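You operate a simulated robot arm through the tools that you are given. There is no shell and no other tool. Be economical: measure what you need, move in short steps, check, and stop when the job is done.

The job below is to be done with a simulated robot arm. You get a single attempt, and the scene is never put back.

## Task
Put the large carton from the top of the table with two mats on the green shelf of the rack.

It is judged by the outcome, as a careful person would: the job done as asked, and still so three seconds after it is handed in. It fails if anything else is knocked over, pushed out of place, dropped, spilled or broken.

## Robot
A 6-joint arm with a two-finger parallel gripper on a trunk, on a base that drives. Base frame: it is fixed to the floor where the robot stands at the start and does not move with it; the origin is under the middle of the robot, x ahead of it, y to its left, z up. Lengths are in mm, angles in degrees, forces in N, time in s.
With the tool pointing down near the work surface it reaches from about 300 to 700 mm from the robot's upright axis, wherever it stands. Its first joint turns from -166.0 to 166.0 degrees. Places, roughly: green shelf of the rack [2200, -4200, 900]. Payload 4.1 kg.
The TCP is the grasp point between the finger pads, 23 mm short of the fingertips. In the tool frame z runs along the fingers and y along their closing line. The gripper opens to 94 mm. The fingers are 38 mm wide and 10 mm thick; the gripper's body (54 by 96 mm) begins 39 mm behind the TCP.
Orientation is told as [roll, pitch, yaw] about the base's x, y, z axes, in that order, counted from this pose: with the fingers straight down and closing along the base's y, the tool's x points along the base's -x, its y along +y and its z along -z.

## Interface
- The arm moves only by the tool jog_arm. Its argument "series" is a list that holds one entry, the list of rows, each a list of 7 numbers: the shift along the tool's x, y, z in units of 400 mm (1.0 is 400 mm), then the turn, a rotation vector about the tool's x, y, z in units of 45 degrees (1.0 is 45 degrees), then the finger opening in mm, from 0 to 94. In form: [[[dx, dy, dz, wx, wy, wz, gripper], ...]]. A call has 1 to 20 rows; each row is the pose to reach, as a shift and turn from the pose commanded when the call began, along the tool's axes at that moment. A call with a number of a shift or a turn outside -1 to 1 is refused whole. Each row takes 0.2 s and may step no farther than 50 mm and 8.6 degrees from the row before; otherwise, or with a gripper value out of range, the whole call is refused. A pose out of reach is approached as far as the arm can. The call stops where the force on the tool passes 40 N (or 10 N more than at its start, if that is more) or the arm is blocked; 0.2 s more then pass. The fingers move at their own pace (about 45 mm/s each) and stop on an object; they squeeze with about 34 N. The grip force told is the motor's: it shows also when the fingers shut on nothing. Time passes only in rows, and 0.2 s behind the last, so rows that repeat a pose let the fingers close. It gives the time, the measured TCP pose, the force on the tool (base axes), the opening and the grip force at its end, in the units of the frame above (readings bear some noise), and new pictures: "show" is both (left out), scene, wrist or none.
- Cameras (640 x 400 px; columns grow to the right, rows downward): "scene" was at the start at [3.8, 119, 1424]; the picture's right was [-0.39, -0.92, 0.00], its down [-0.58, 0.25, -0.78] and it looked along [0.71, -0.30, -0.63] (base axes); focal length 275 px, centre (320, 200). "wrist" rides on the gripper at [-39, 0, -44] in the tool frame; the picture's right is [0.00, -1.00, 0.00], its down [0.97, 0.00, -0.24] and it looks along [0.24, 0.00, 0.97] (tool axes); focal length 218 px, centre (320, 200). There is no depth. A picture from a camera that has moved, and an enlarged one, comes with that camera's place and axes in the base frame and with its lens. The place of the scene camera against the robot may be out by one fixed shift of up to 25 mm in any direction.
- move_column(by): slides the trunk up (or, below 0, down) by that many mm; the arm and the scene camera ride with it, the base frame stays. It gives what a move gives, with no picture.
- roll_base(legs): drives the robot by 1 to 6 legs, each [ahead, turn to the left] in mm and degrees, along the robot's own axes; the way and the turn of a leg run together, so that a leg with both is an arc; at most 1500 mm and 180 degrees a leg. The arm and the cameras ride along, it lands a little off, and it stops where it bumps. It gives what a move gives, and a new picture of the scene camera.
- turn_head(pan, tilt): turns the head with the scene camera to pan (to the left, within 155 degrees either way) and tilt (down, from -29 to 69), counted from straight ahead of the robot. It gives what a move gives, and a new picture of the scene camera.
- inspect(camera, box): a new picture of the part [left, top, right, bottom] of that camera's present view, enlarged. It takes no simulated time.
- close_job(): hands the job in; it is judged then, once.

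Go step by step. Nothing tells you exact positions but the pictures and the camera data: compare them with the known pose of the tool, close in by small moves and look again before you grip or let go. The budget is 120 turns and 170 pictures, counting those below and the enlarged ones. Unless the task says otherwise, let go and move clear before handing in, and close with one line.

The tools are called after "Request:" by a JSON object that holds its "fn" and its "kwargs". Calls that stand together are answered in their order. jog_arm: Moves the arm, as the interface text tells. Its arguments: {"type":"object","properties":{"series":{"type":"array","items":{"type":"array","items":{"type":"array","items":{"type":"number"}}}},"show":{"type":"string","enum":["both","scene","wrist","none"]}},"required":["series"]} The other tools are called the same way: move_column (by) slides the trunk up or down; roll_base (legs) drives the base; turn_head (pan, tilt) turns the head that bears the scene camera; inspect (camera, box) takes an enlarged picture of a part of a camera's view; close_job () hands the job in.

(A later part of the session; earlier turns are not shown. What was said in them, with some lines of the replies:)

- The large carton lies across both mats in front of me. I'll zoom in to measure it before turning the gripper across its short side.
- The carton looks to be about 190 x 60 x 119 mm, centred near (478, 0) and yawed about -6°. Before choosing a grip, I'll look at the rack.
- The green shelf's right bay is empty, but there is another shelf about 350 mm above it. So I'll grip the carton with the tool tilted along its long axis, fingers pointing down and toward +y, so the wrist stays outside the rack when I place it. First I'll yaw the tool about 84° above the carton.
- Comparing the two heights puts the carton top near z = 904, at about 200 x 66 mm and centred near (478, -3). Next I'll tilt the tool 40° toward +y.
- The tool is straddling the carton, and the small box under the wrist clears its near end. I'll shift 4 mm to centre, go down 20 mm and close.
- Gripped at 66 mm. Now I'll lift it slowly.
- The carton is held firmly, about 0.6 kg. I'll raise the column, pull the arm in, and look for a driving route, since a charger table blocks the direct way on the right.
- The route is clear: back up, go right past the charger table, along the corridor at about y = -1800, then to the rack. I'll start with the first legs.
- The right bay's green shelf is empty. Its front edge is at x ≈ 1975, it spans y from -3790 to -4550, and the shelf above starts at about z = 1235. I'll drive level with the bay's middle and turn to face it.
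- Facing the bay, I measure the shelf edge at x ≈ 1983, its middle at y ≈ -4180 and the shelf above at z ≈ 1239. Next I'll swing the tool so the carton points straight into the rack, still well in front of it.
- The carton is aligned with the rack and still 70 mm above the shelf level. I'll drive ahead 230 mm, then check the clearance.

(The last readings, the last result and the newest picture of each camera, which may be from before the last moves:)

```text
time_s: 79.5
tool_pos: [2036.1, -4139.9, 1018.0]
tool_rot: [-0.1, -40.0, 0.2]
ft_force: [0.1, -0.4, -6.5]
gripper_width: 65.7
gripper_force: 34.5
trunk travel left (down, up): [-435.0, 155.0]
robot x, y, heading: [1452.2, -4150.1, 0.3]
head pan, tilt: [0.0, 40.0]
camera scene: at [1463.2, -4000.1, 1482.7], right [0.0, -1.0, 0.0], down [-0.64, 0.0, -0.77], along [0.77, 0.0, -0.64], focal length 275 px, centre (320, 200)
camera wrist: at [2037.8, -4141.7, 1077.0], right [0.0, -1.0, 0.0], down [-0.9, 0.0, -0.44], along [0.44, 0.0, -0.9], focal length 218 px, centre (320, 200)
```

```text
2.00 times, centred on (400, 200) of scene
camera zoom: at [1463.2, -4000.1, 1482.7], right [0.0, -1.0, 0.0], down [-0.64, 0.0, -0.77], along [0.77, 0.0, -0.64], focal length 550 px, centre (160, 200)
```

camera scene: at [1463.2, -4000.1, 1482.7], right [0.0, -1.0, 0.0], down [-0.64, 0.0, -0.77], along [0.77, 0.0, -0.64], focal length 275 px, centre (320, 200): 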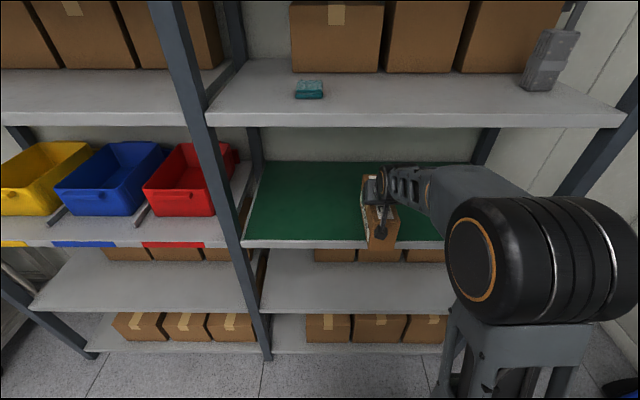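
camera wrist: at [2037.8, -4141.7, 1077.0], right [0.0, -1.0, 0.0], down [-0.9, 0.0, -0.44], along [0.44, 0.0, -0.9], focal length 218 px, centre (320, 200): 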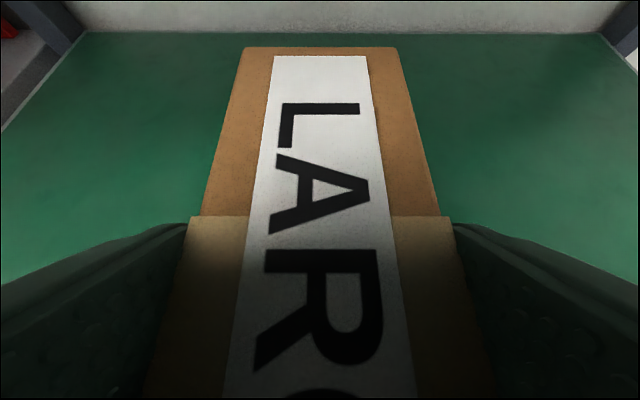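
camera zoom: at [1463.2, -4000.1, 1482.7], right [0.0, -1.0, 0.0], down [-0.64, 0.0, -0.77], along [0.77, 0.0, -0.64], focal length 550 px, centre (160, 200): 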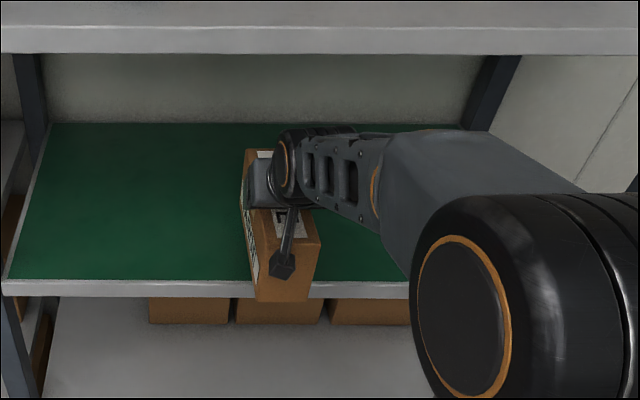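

The wrist stays about 30 mm below the upper shelf edge and mostly in front of it. I'll extend the last 64 mm.

Request:
{"fn": "jog_arm", "kwargs": {"series": [[[-0.031, 0, 0.026, 0, 0, 0, 30], [-0.061, 0, 0.0515, 0, 0, 0, 30], [-0.092, 0, 0.077, 0, 0, 0, 30], [-0.1226, 0, 0.103, 0, 0, 0, 30], [-0.1226, 0, 0.103, 0, 0, 0, 30]]]}}

Request:
{"fn": "inspect", "kwargs": {"camera": "scene", "box": [320, 100, 480, 300]}}

```text
time_s: 80.7
tool_pos: [2100.7, -4139.3, 1018.9]
tool_rot: [0.0, -39.9, 0.2]
ft_force: [0.0, -0.3, -5.8]
gripper_width: 65.8
gripper_force: 34.1
trunk travel left (down, up): [-435.0, 155.0]
robot x, y, heading: [1452.2, -4150.2, 0.3]
head pan, tilt: [0.0, 40.0]
camera scene: at [1463.2, -4000.1, 1482.7], right [0.0, -1.0, 0.0], down [-0.64, 0.0, -0.77], along [0.77, 0.0, -0.64], focal length 275 px, centre (320, 200)
camera wrist: at [2102.0, -4141.1, 1077.5], right [0.0, -1.0, 0.0], down [-0.9, 0.0, -0.44], along [0.44, 0.0, -0.9], focal length 218 px, centre (320, 200)
```

scene: 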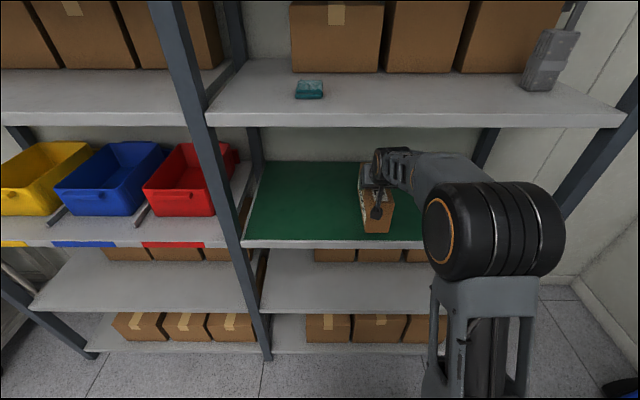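
wrist: 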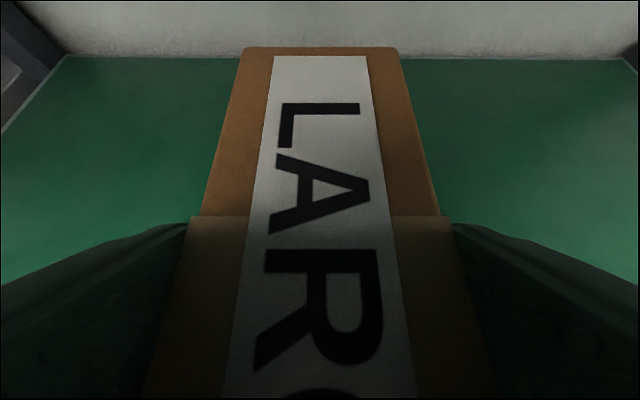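

```text
2.00 times, centred on (400, 200) of scene
camera zoom: at [1463.2, -4000.1, 1482.7], right [0.0, -1.0, 0.0], down [-0.64, 0.0, -0.77], along [0.77, 0.0, -0.64], focal length 550 px, centre (160, 200)
```

zoom: 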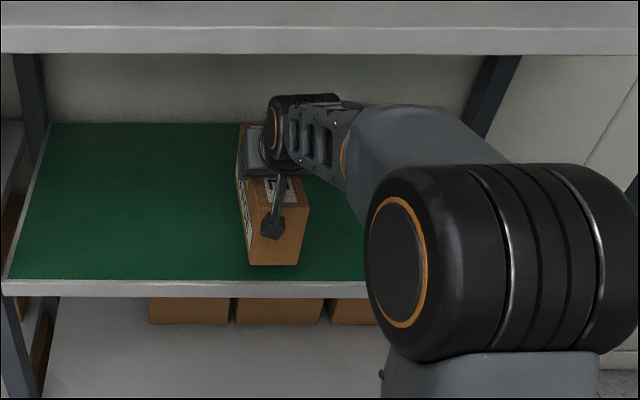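

There's about 10 mm of margin to the shelf's front edge. I'll push in 25 mm more, then lower in small steps.

Request:
{"fn": "jog_arm", "kwargs": {"series": [[[-0.024, 0, 0.02, 0, 0, 0, 30], [-0.048, 0, 0.04, 0, 0, 0, 30], [-0.035, 0, 0.055, 0, 0, 0, 30], [-0.0255, 0, 0.0668, 0, 0, 0, 30], [-0.0255, 0, 0.0668, 0, 0, 0, 30], [-0.0255, 0, 0.0668, 0, 0, 0, 30]]], "show": "none"}}

```text
time_s: 82.1
tool_pos: [2125.0, -4140.6, 1004.2]
tool_rot: [0.0, -39.9, 0.2]
ft_force: [0.0, 0.3, -6.2]
gripper_width: 65.9
gripper_force: 33.9
trunk travel left (down, up): [-435.0, 155.0]
robot x, y, heading: [1455.0, -4153.9, 0.2]
head pan, tilt: [0.0, 40.0]
```

Request:
{"fn": "jog_arm", "kwargs": {"series": [[[0.0032, 0, 0.0038, 0, 0, 0, 30], [0.0048, 0, 0.0057, 0, 0, 0, 30], [0.0064, 0, 0.0077, 0, 0, 0, 30], [0.0064, 0, 0.0077, 0, 0, 0, 30]]], "show": "scene"}}

```text
time_s: 83.1
tool_pos: [2126.4, -4138.9, 1000.9]
tool_rot: [0.0, -39.9, 0.1]
ft_force: [-0.4, -0.3, -6.2]
gripper_width: 65.9
gripper_force: 34.6
trunk travel left (down, up): [-435.0, 155.0]
robot x, y, heading: [1455.7, -4152.5, 0.1]
head pan, tilt: [0.0, 40.0]
camera scene: at [1463.1, -4000.1, 1482.7], right [0.0, -1.0, 0.0], down [-0.64, 0.0, -0.77], along [0.77, 0.0, -0.64], focal length 275 px, centre (320, 200)
```

scene: 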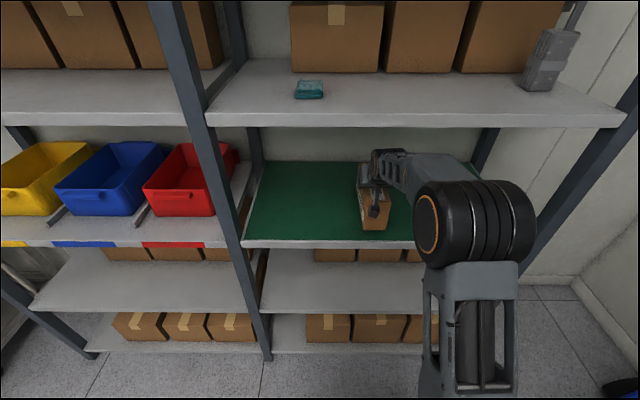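

Not touching yet; I'll keep lowering in small steps.

Request:
{"fn": "jog_arm", "kwargs": {"series": [[[0.0016, 0, 0.0019, 0, 0, 0, 30], [0.0032, 0, 0.0038, 0, 0, 0, 30], [0.0032, 0, 0.0038, 0, 0, 0, 30]]], "show": "none"}}

Request:
{"fn": "jog_arm", "kwargs": {"series": [[[0.0016, 0, 0.0019, 0, 0, 0, 30], [0.0032, 0, 0.0038, 0, 0, 0, 30], [0.0032, 0, 0.0038, 0, 0, 0, 30]]], "show": "none"}}

```text
time_s: 83.9
tool_pos: [2125.9, -4138.9, 998.7]
tool_rot: [0.1, -40.0, 0.2]
ft_force: [0.8, 0.5, -5.4]
gripper_width: 66.0
gripper_force: 34.0
trunk travel left (down, up): [-435.0, 155.0]
robot x, y, heading: [1452.9, -4151.1, 0.1]
head pan, tilt: [0.0, 40.0]
```

```text
time_s: 84.7
tool_pos: [2127.1, -4138.5, 997.6]
tool_rot: [-0.1, -39.9, 0.2]
ft_force: [0.0, 0.0, -5.8]
gripper_width: 66.0
gripper_force: 34.3
trunk travel left (down, up): [-435.0, 155.0]
robot x, y, heading: [1454.6, -4152.0, -0.1]
head pan, tilt: [0.0, 40.0]
```

Request:
{"fn": "jog_arm", "kwargs": {"series": [[[0.0024, 0, 0.0029, 0, 0, 0, 30], [0.0048, 0, 0.0057, 0, 0, 0, 30], [0.0048, 0, 0.0057, 0, 0, 0, 30]]], "show": "none"}}

Request:
{"fn": "inspect", "kwargs": {"camera": "scene", "box": [330, 140, 450, 250]}}

```text
time_s: 85.5
tool_pos: [2126.0, -4138.9, 994.4]
tool_rot: [0.0, -39.9, 0.1]
ft_force: [0.2, -1.0, -5.6]
gripper_width: 66.1
gripper_force: 34.0
trunk travel left (down, up): [-435.0, 155.0]
robot x, y, heading: [1451.1, -4152.4, 0.1]
head pan, tilt: [0.0, 40.0]
```

```text
3.64 times, centred on (390, 195) of scene
camera zoom: at [1463.1, -4000.1, 1482.7], right [0.0, -1.0, 0.0], down [-0.64, 0.0, -0.77], along [0.77, 0.0, -0.64], focal length 1001 px, centre (66, 218)
```

zoom: 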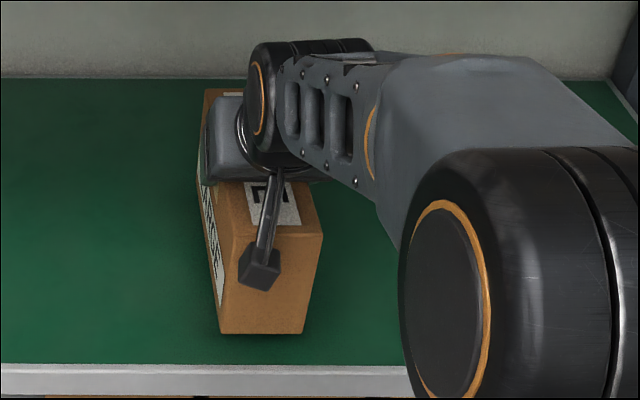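

Request:
{"fn": "jog_arm", "kwargs": {"series": [[[0.0024, 0, 0.0029, 0, 0, 0, 30], [0.0048, 0, 0.0057, 0, 0, 0, 30], [0.0048, 0, 0.0057, 0, 0, 0, 30]]], "show": "none"}}

Request:
{"fn": "jog_arm", "kwargs": {"series": [[[0.0024, 0, 0.0029, 0, 0, 0, 30], [0.0048, 0, 0.0057, 0, 0, 0, 30], [0.0048, 0, 0.0057, 0, 0, 0, 30]]], "show": "none"}}

```text
time_s: 86.3
tool_pos: [2125.2, -4139.9, 991.0]
tool_rot: [-0.1, -39.9, 0.3]
ft_force: [-0.4, -0.6, -5.5]
gripper_width: 66.2
gripper_force: 34.1
trunk travel left (down, up): [-435.0, 155.0]
robot x, y, heading: [1456.6, -4152.4, 0.1]
head pan, tilt: [0.0, 40.0]
```

```text
time_s: 87.1
tool_pos: [2125.0, -4139.1, 988.0]
tool_rot: [0.0, -40.0, 0.0]
ft_force: [0.6, 0.1, -6.2]
gripper_width: 65.6
gripper_force: 33.7
trunk travel left (down, up): [-435.0, 155.0]
robot x, y, heading: [1450.4, -4153.4, -0.1]
head pan, tilt: [0.0, 40.0]
```

Request:
{"fn": "jog_arm", "kwargs": {"series": [[[0.0024, 0, 0.0029, 0, 0, 0, 30], [0.0048, 0, 0.0057, 0, 0, 0, 30], [0.0048, 0, 0.0057, 0, 0, 0, 30]]], "show": "none"}}

Request:
{"fn": "jog_arm", "kwargs": {"series": [[[0.0024, 0, 0.0029, 0, 0, 0, 30], [0.0048, 0, 0.0057, 0, 0, 0, 30], [0.0048, 0, 0.0057, 0, 0, 0, 30]]], "show": "none"}}

Request:
{"fn": "inspect", "kwargs": {"camera": "scene", "box": [330, 140, 450, 250]}}

```text
time_s: 87.9
tool_pos: [2125.1, -4139.7, 984.6]
tool_rot: [0.0, -39.9, 0.2]
ft_force: [0.0, 0.3, -5.5]
gripper_width: 65.8
gripper_force: 34.7
trunk travel left (down, up): [-435.0, 155.0]
robot x, y, heading: [1455.2, -4151.9, 0.5]
head pan, tilt: [0.0, 40.0]
```

```text
time_s: 88.7
tool_pos: [2126.7, -4138.8, 982.1]
tool_rot: [0.0, -39.9, 0.2]
ft_force: [0.4, -0.6, -5.2]
gripper_width: 65.8
gripper_force: 34.2
trunk travel left (down, up): [-435.0, 155.0]
robot x, y, heading: [1451.8, -4152.0, 0.1]
head pan, tilt: [0.0, 40.0]
```

```text
3.64 times, centred on (390, 195) of scene
camera zoom: at [1463.1, -4000.1, 1482.7], right [0.0, -1.0, 0.0], down [-0.64, 0.0, -0.77], along [0.77, 0.0, -0.64], focal length 1001 px, centre (66, 218)
```

zoom: 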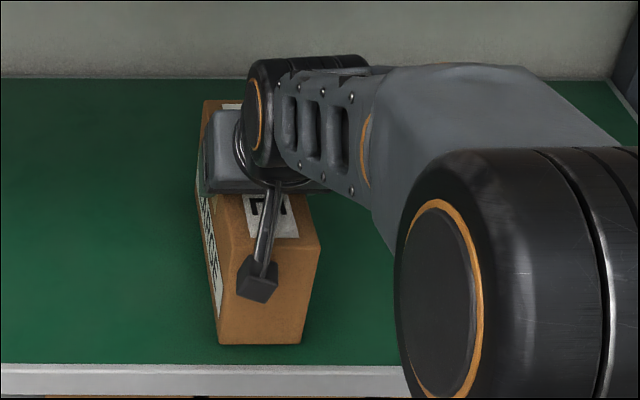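

Request:
{"fn": "jog_arm", "kwargs": {"series": [[[0.0024, 0, 0.0029, 0, 0, 0, 30], [0.0048, 0, 0.0057, 0, 0, 0, 30], [0.0048, 0, 0.0057, 0, 0, 0, 30]]], "show": "none"}}

Request:
{"fn": "jog_arm", "kwargs": {"series": [[[0.0024, 0, 0.0029, 0, 0, 0, 30], [0.0048, 0, 0.0057, 0, 0, 0, 30], [0.0048, 0, 0.0057, 0, 0, 0, 30]]], "show": "none"}}

Request:
{"fn": "jog_arm", "kwargs": {"series": [[[0.0024, 0, 0.0029, 0, 0, 0, 30], [0.0048, 0, 0.0057, 0, 0, 0, 30], [0.0048, 0, 0.0057, 0, 0, 0, 30]]], "show": "wrist"}}

```text
time_s: 89.5
tool_pos: [2126.2, -4139.7, 979.6]
tool_rot: [0.0, -39.9, 0.1]
ft_force: [0.7, -0.1, -5.3]
gripper_width: 65.8
gripper_force: 34.3
trunk travel left (down, up): [-435.0, 155.0]
robot x, y, heading: [1450.1, -4153.8, 0.4]
head pan, tilt: [0.0, 40.0]
```

```text
time_s: 90.3
tool_pos: [2125.8, -4138.7, 978.8]
tool_rot: [-0.1, -40.2, 0.2]
ft_force: [-1.2, 0.6, 5.5]
gripper_width: 65.8
gripper_force: 34.1
trunk travel left (down, up): [-435.0, 155.0]
robot x, y, heading: [1450.0, -4153.7, 0.2]
head pan, tilt: [0.0, 40.0]
```

```text
time_s: 91.1
tool_pos: [2126.0, -4139.3, 979.5]
tool_rot: [0.0, -40.7, 0.2]
ft_force: [5.7, 1.8, 31.3]
gripper_width: 65.9
gripper_force: 33.8
trunk travel left (down, up): [-435.0, 155.0]
robot x, y, heading: [1452.5, -4151.3, 0.4]
head pan, tilt: [0.0, 40.0]
camera wrist: at [2126.7, -4140.7, 1037.4], right [0.0, -1.0, 0.0], down [-0.89, 0.0, -0.45], along [0.45, 0.0, -0.89], focal length 218 px, centre (320, 200)
```

wrist: 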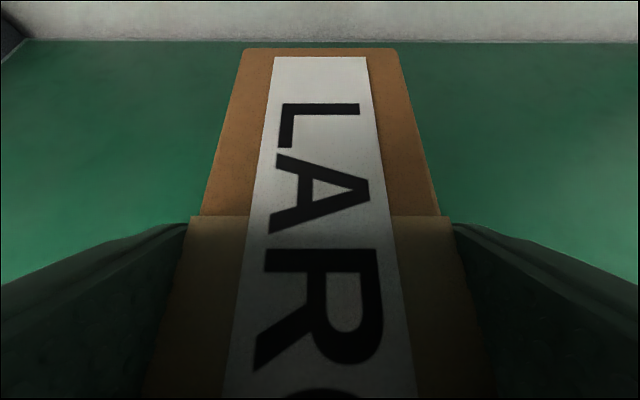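

The carton rests on the shelf. I'll relieve the pressure, then open the fingers.

Request:
{"fn": "jog_arm", "kwargs": {"series": [[[-0.0028, 0, -0.0034, 0, 0, 0, 30], [-0.0056, 0, -0.0067, 0, 0, 0, 30], [-0.0056, 0, -0.0067, 0, 0, 0, 30]]], "show": "none"}}

```text
time_s: 91.9
tool_pos: [2126.3, -4140.1, 978.0]
tool_rot: [-0.1, -40.3, 0.2]
ft_force: [6.0, 1.7, 17.4]
gripper_width: 65.7
gripper_force: 34.0
trunk travel left (down, up): [-435.0, 155.0]
robot x, y, heading: [1455.8, -4156.4, 0.2]
head pan, tilt: [0.0, 40.0]
```

Request:
{"fn": "jog_arm", "kwargs": {"series": [[[-0.0016, 0, -0.0019, 0, 0, 0, 30], [-0.0032, 0, -0.0038, 0, 0, 0, 30], [-0.0032, 0, -0.0038, 0, 0, 0, 30]]], "show": "none"}}

```text
time_s: 92.7
tool_pos: [2124.0, -4139.0, 978.1]
tool_rot: [-0.1, -39.9, 0.3]
ft_force: [4.2, 2.1, 4.7]
gripper_width: 65.9
gripper_force: 34.3
trunk travel left (down, up): [-435.0, 155.0]
robot x, y, heading: [1451.9, -4151.9, 0.3]
head pan, tilt: [0.0, 40.0]
```

Request:
{"fn": "jog_arm", "kwargs": {"series": [[[0, 0, 0, 0, 0, 0, 72], [0, 0, 0, 0, 0, 0, 80], [0, 0, 0, 0, 0, 0, 90], [0, 0, 0, 0, 0, 0, 94], [0, 0, 0, 0, 0, 0, 94]]]}}

```text
time_s: 93.9
tool_pos: [2125.0, -4139.5, 980.4]
tool_rot: [0.0, -40.0, 0.2]
ft_force: [-0.5, -0.5, 0.3]
gripper_width: 93.9
gripper_force: 0.0
trunk travel left (down, up): [-435.0, 155.0]
robot x, y, heading: [1452.7, -4150.6, 0.3]
head pan, tilt: [0.0, 40.0]
camera scene: at [1462.5, -4000.1, 1482.7], right [0.0, -1.0, 0.0], down [-0.64, 0.0, -0.77], along [0.77, 0.0, -0.64], focal length 275 px, centre (320, 200)
camera wrist: at [2127.0, -4141.1, 1038.1], right [0.0, -1.0, 0.0], down [-0.9, 0.0, -0.44], along [0.44, 0.0, -0.9], focal length 218 px, centre (320, 200)
```

scene: 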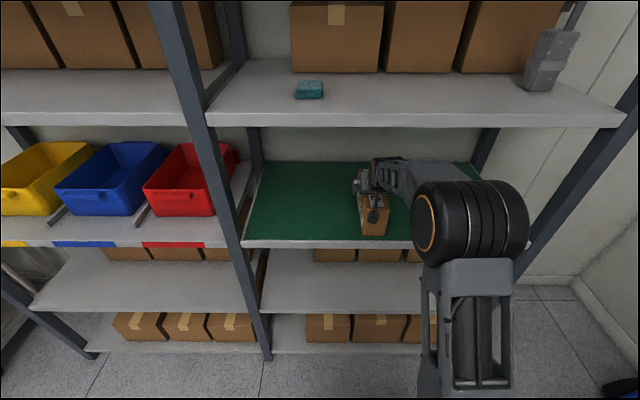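
wrist: 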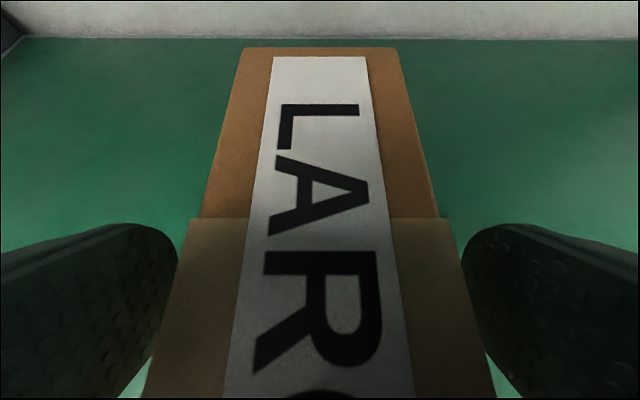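

Released. I'll retreat along the tool axis, then straight back out.

Request:
{"fn": "jog_arm", "kwargs": {"series": [[[0, 0, -0.05, 0, 0, 0, 94], [0, 0, -0.1, 0, 0, 0, 94], [0, 0, -0.15, 0, 0, 0, 94], [0.06, 0, -0.2, 0, 0, 0, 94], [0.12, 0, -0.25, 0, 0, 0, 94], [0.18, 0, -0.301, 0, 0, 0, 94], [0.24, 0, -0.351, 0, 0, 0, 94], [0.3, 0, -0.402, 0, 0, 0, 94], [0.3, 0, -0.402, 0, 0, 0, 94]]]}}

```text
time_s: 95.9
tool_pos: [1930.4, -4139.6, 1026.4]
tool_rot: [0.1, -40.0, 0.3]
ft_force: [0.8, -0.3, -0.4]
gripper_width: 94.0
gripper_force: 0.1
trunk travel left (down, up): [-435.0, 155.0]
robot x, y, heading: [1455.6, -4153.0, 0.0]
head pan, tilt: [0.0, 40.0]
camera scene: at [1462.1, -4000.1, 1482.7], right [0.0, -1.0, 0.0], down [-0.64, 0.0, -0.77], along [0.77, 0.0, -0.64], focal length 275 px, centre (320, 200)
camera wrist: at [1931.7, -4140.1, 1085.1], right [0.0, -1.0, 0.0], down [-0.9, 0.0, -0.44], along [0.44, 0.0, -0.9], focal length 218 px, centre (320, 200)
```

scene: 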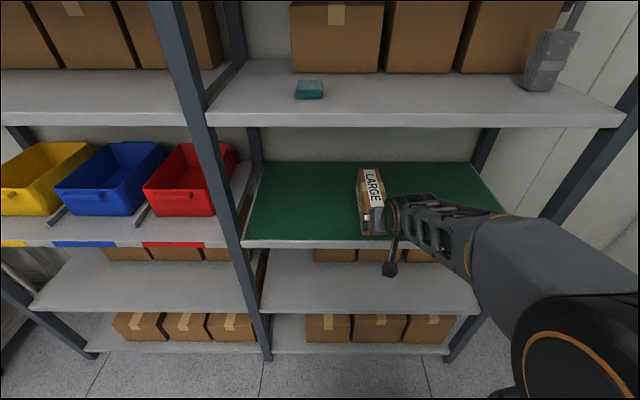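
wrist: 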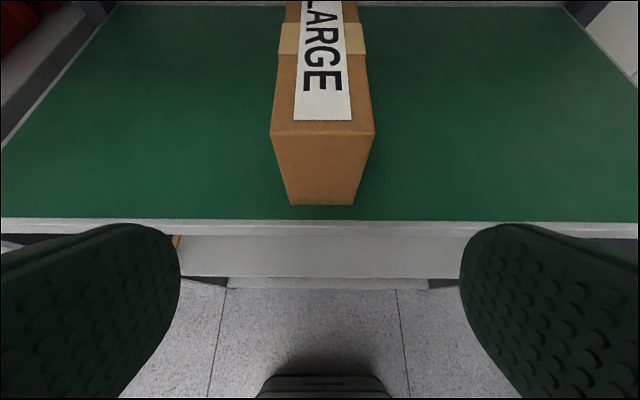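

The carton stands upright and entirely on the green shelf. I'll back the robot away and hand in.

Request:
{"fn": "roll_base", "kwargs": {"legs": [[-200, 0]]}}

Request:
{"fn": "close_job", "kwargs": {}}

```text
time_s: 97.5
tool_pos: [1724.5, -4139.5, 1026.5]
tool_rot: [0.0, -40.0, 0.3]
ft_force: [0.3, -0.4, 0.0]
gripper_width: 93.9
gripper_force: 0.1
trunk travel left (down, up): [-435.0, 155.0]
robot x, y, heading: [1243.9, -4153.3, 0.0]
head pan, tilt: [0.0, 40.0]
camera scene: at [1256.1, -4000.9, 1482.7], right [0.0, -1.0, 0.0], down [-0.64, 0.0, -0.77], along [0.77, 0.0, -0.64], focal length 275 px, centre (320, 200)
```

scene: 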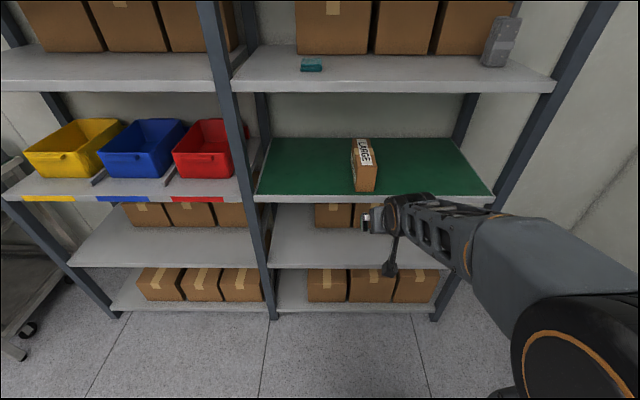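

```text
The job is handed in.
```

The large carton is standing upright on the rack's green shelf, fully inside the front edge, with the gripper released and the robot backed clear; I saw nothing else disturbed.
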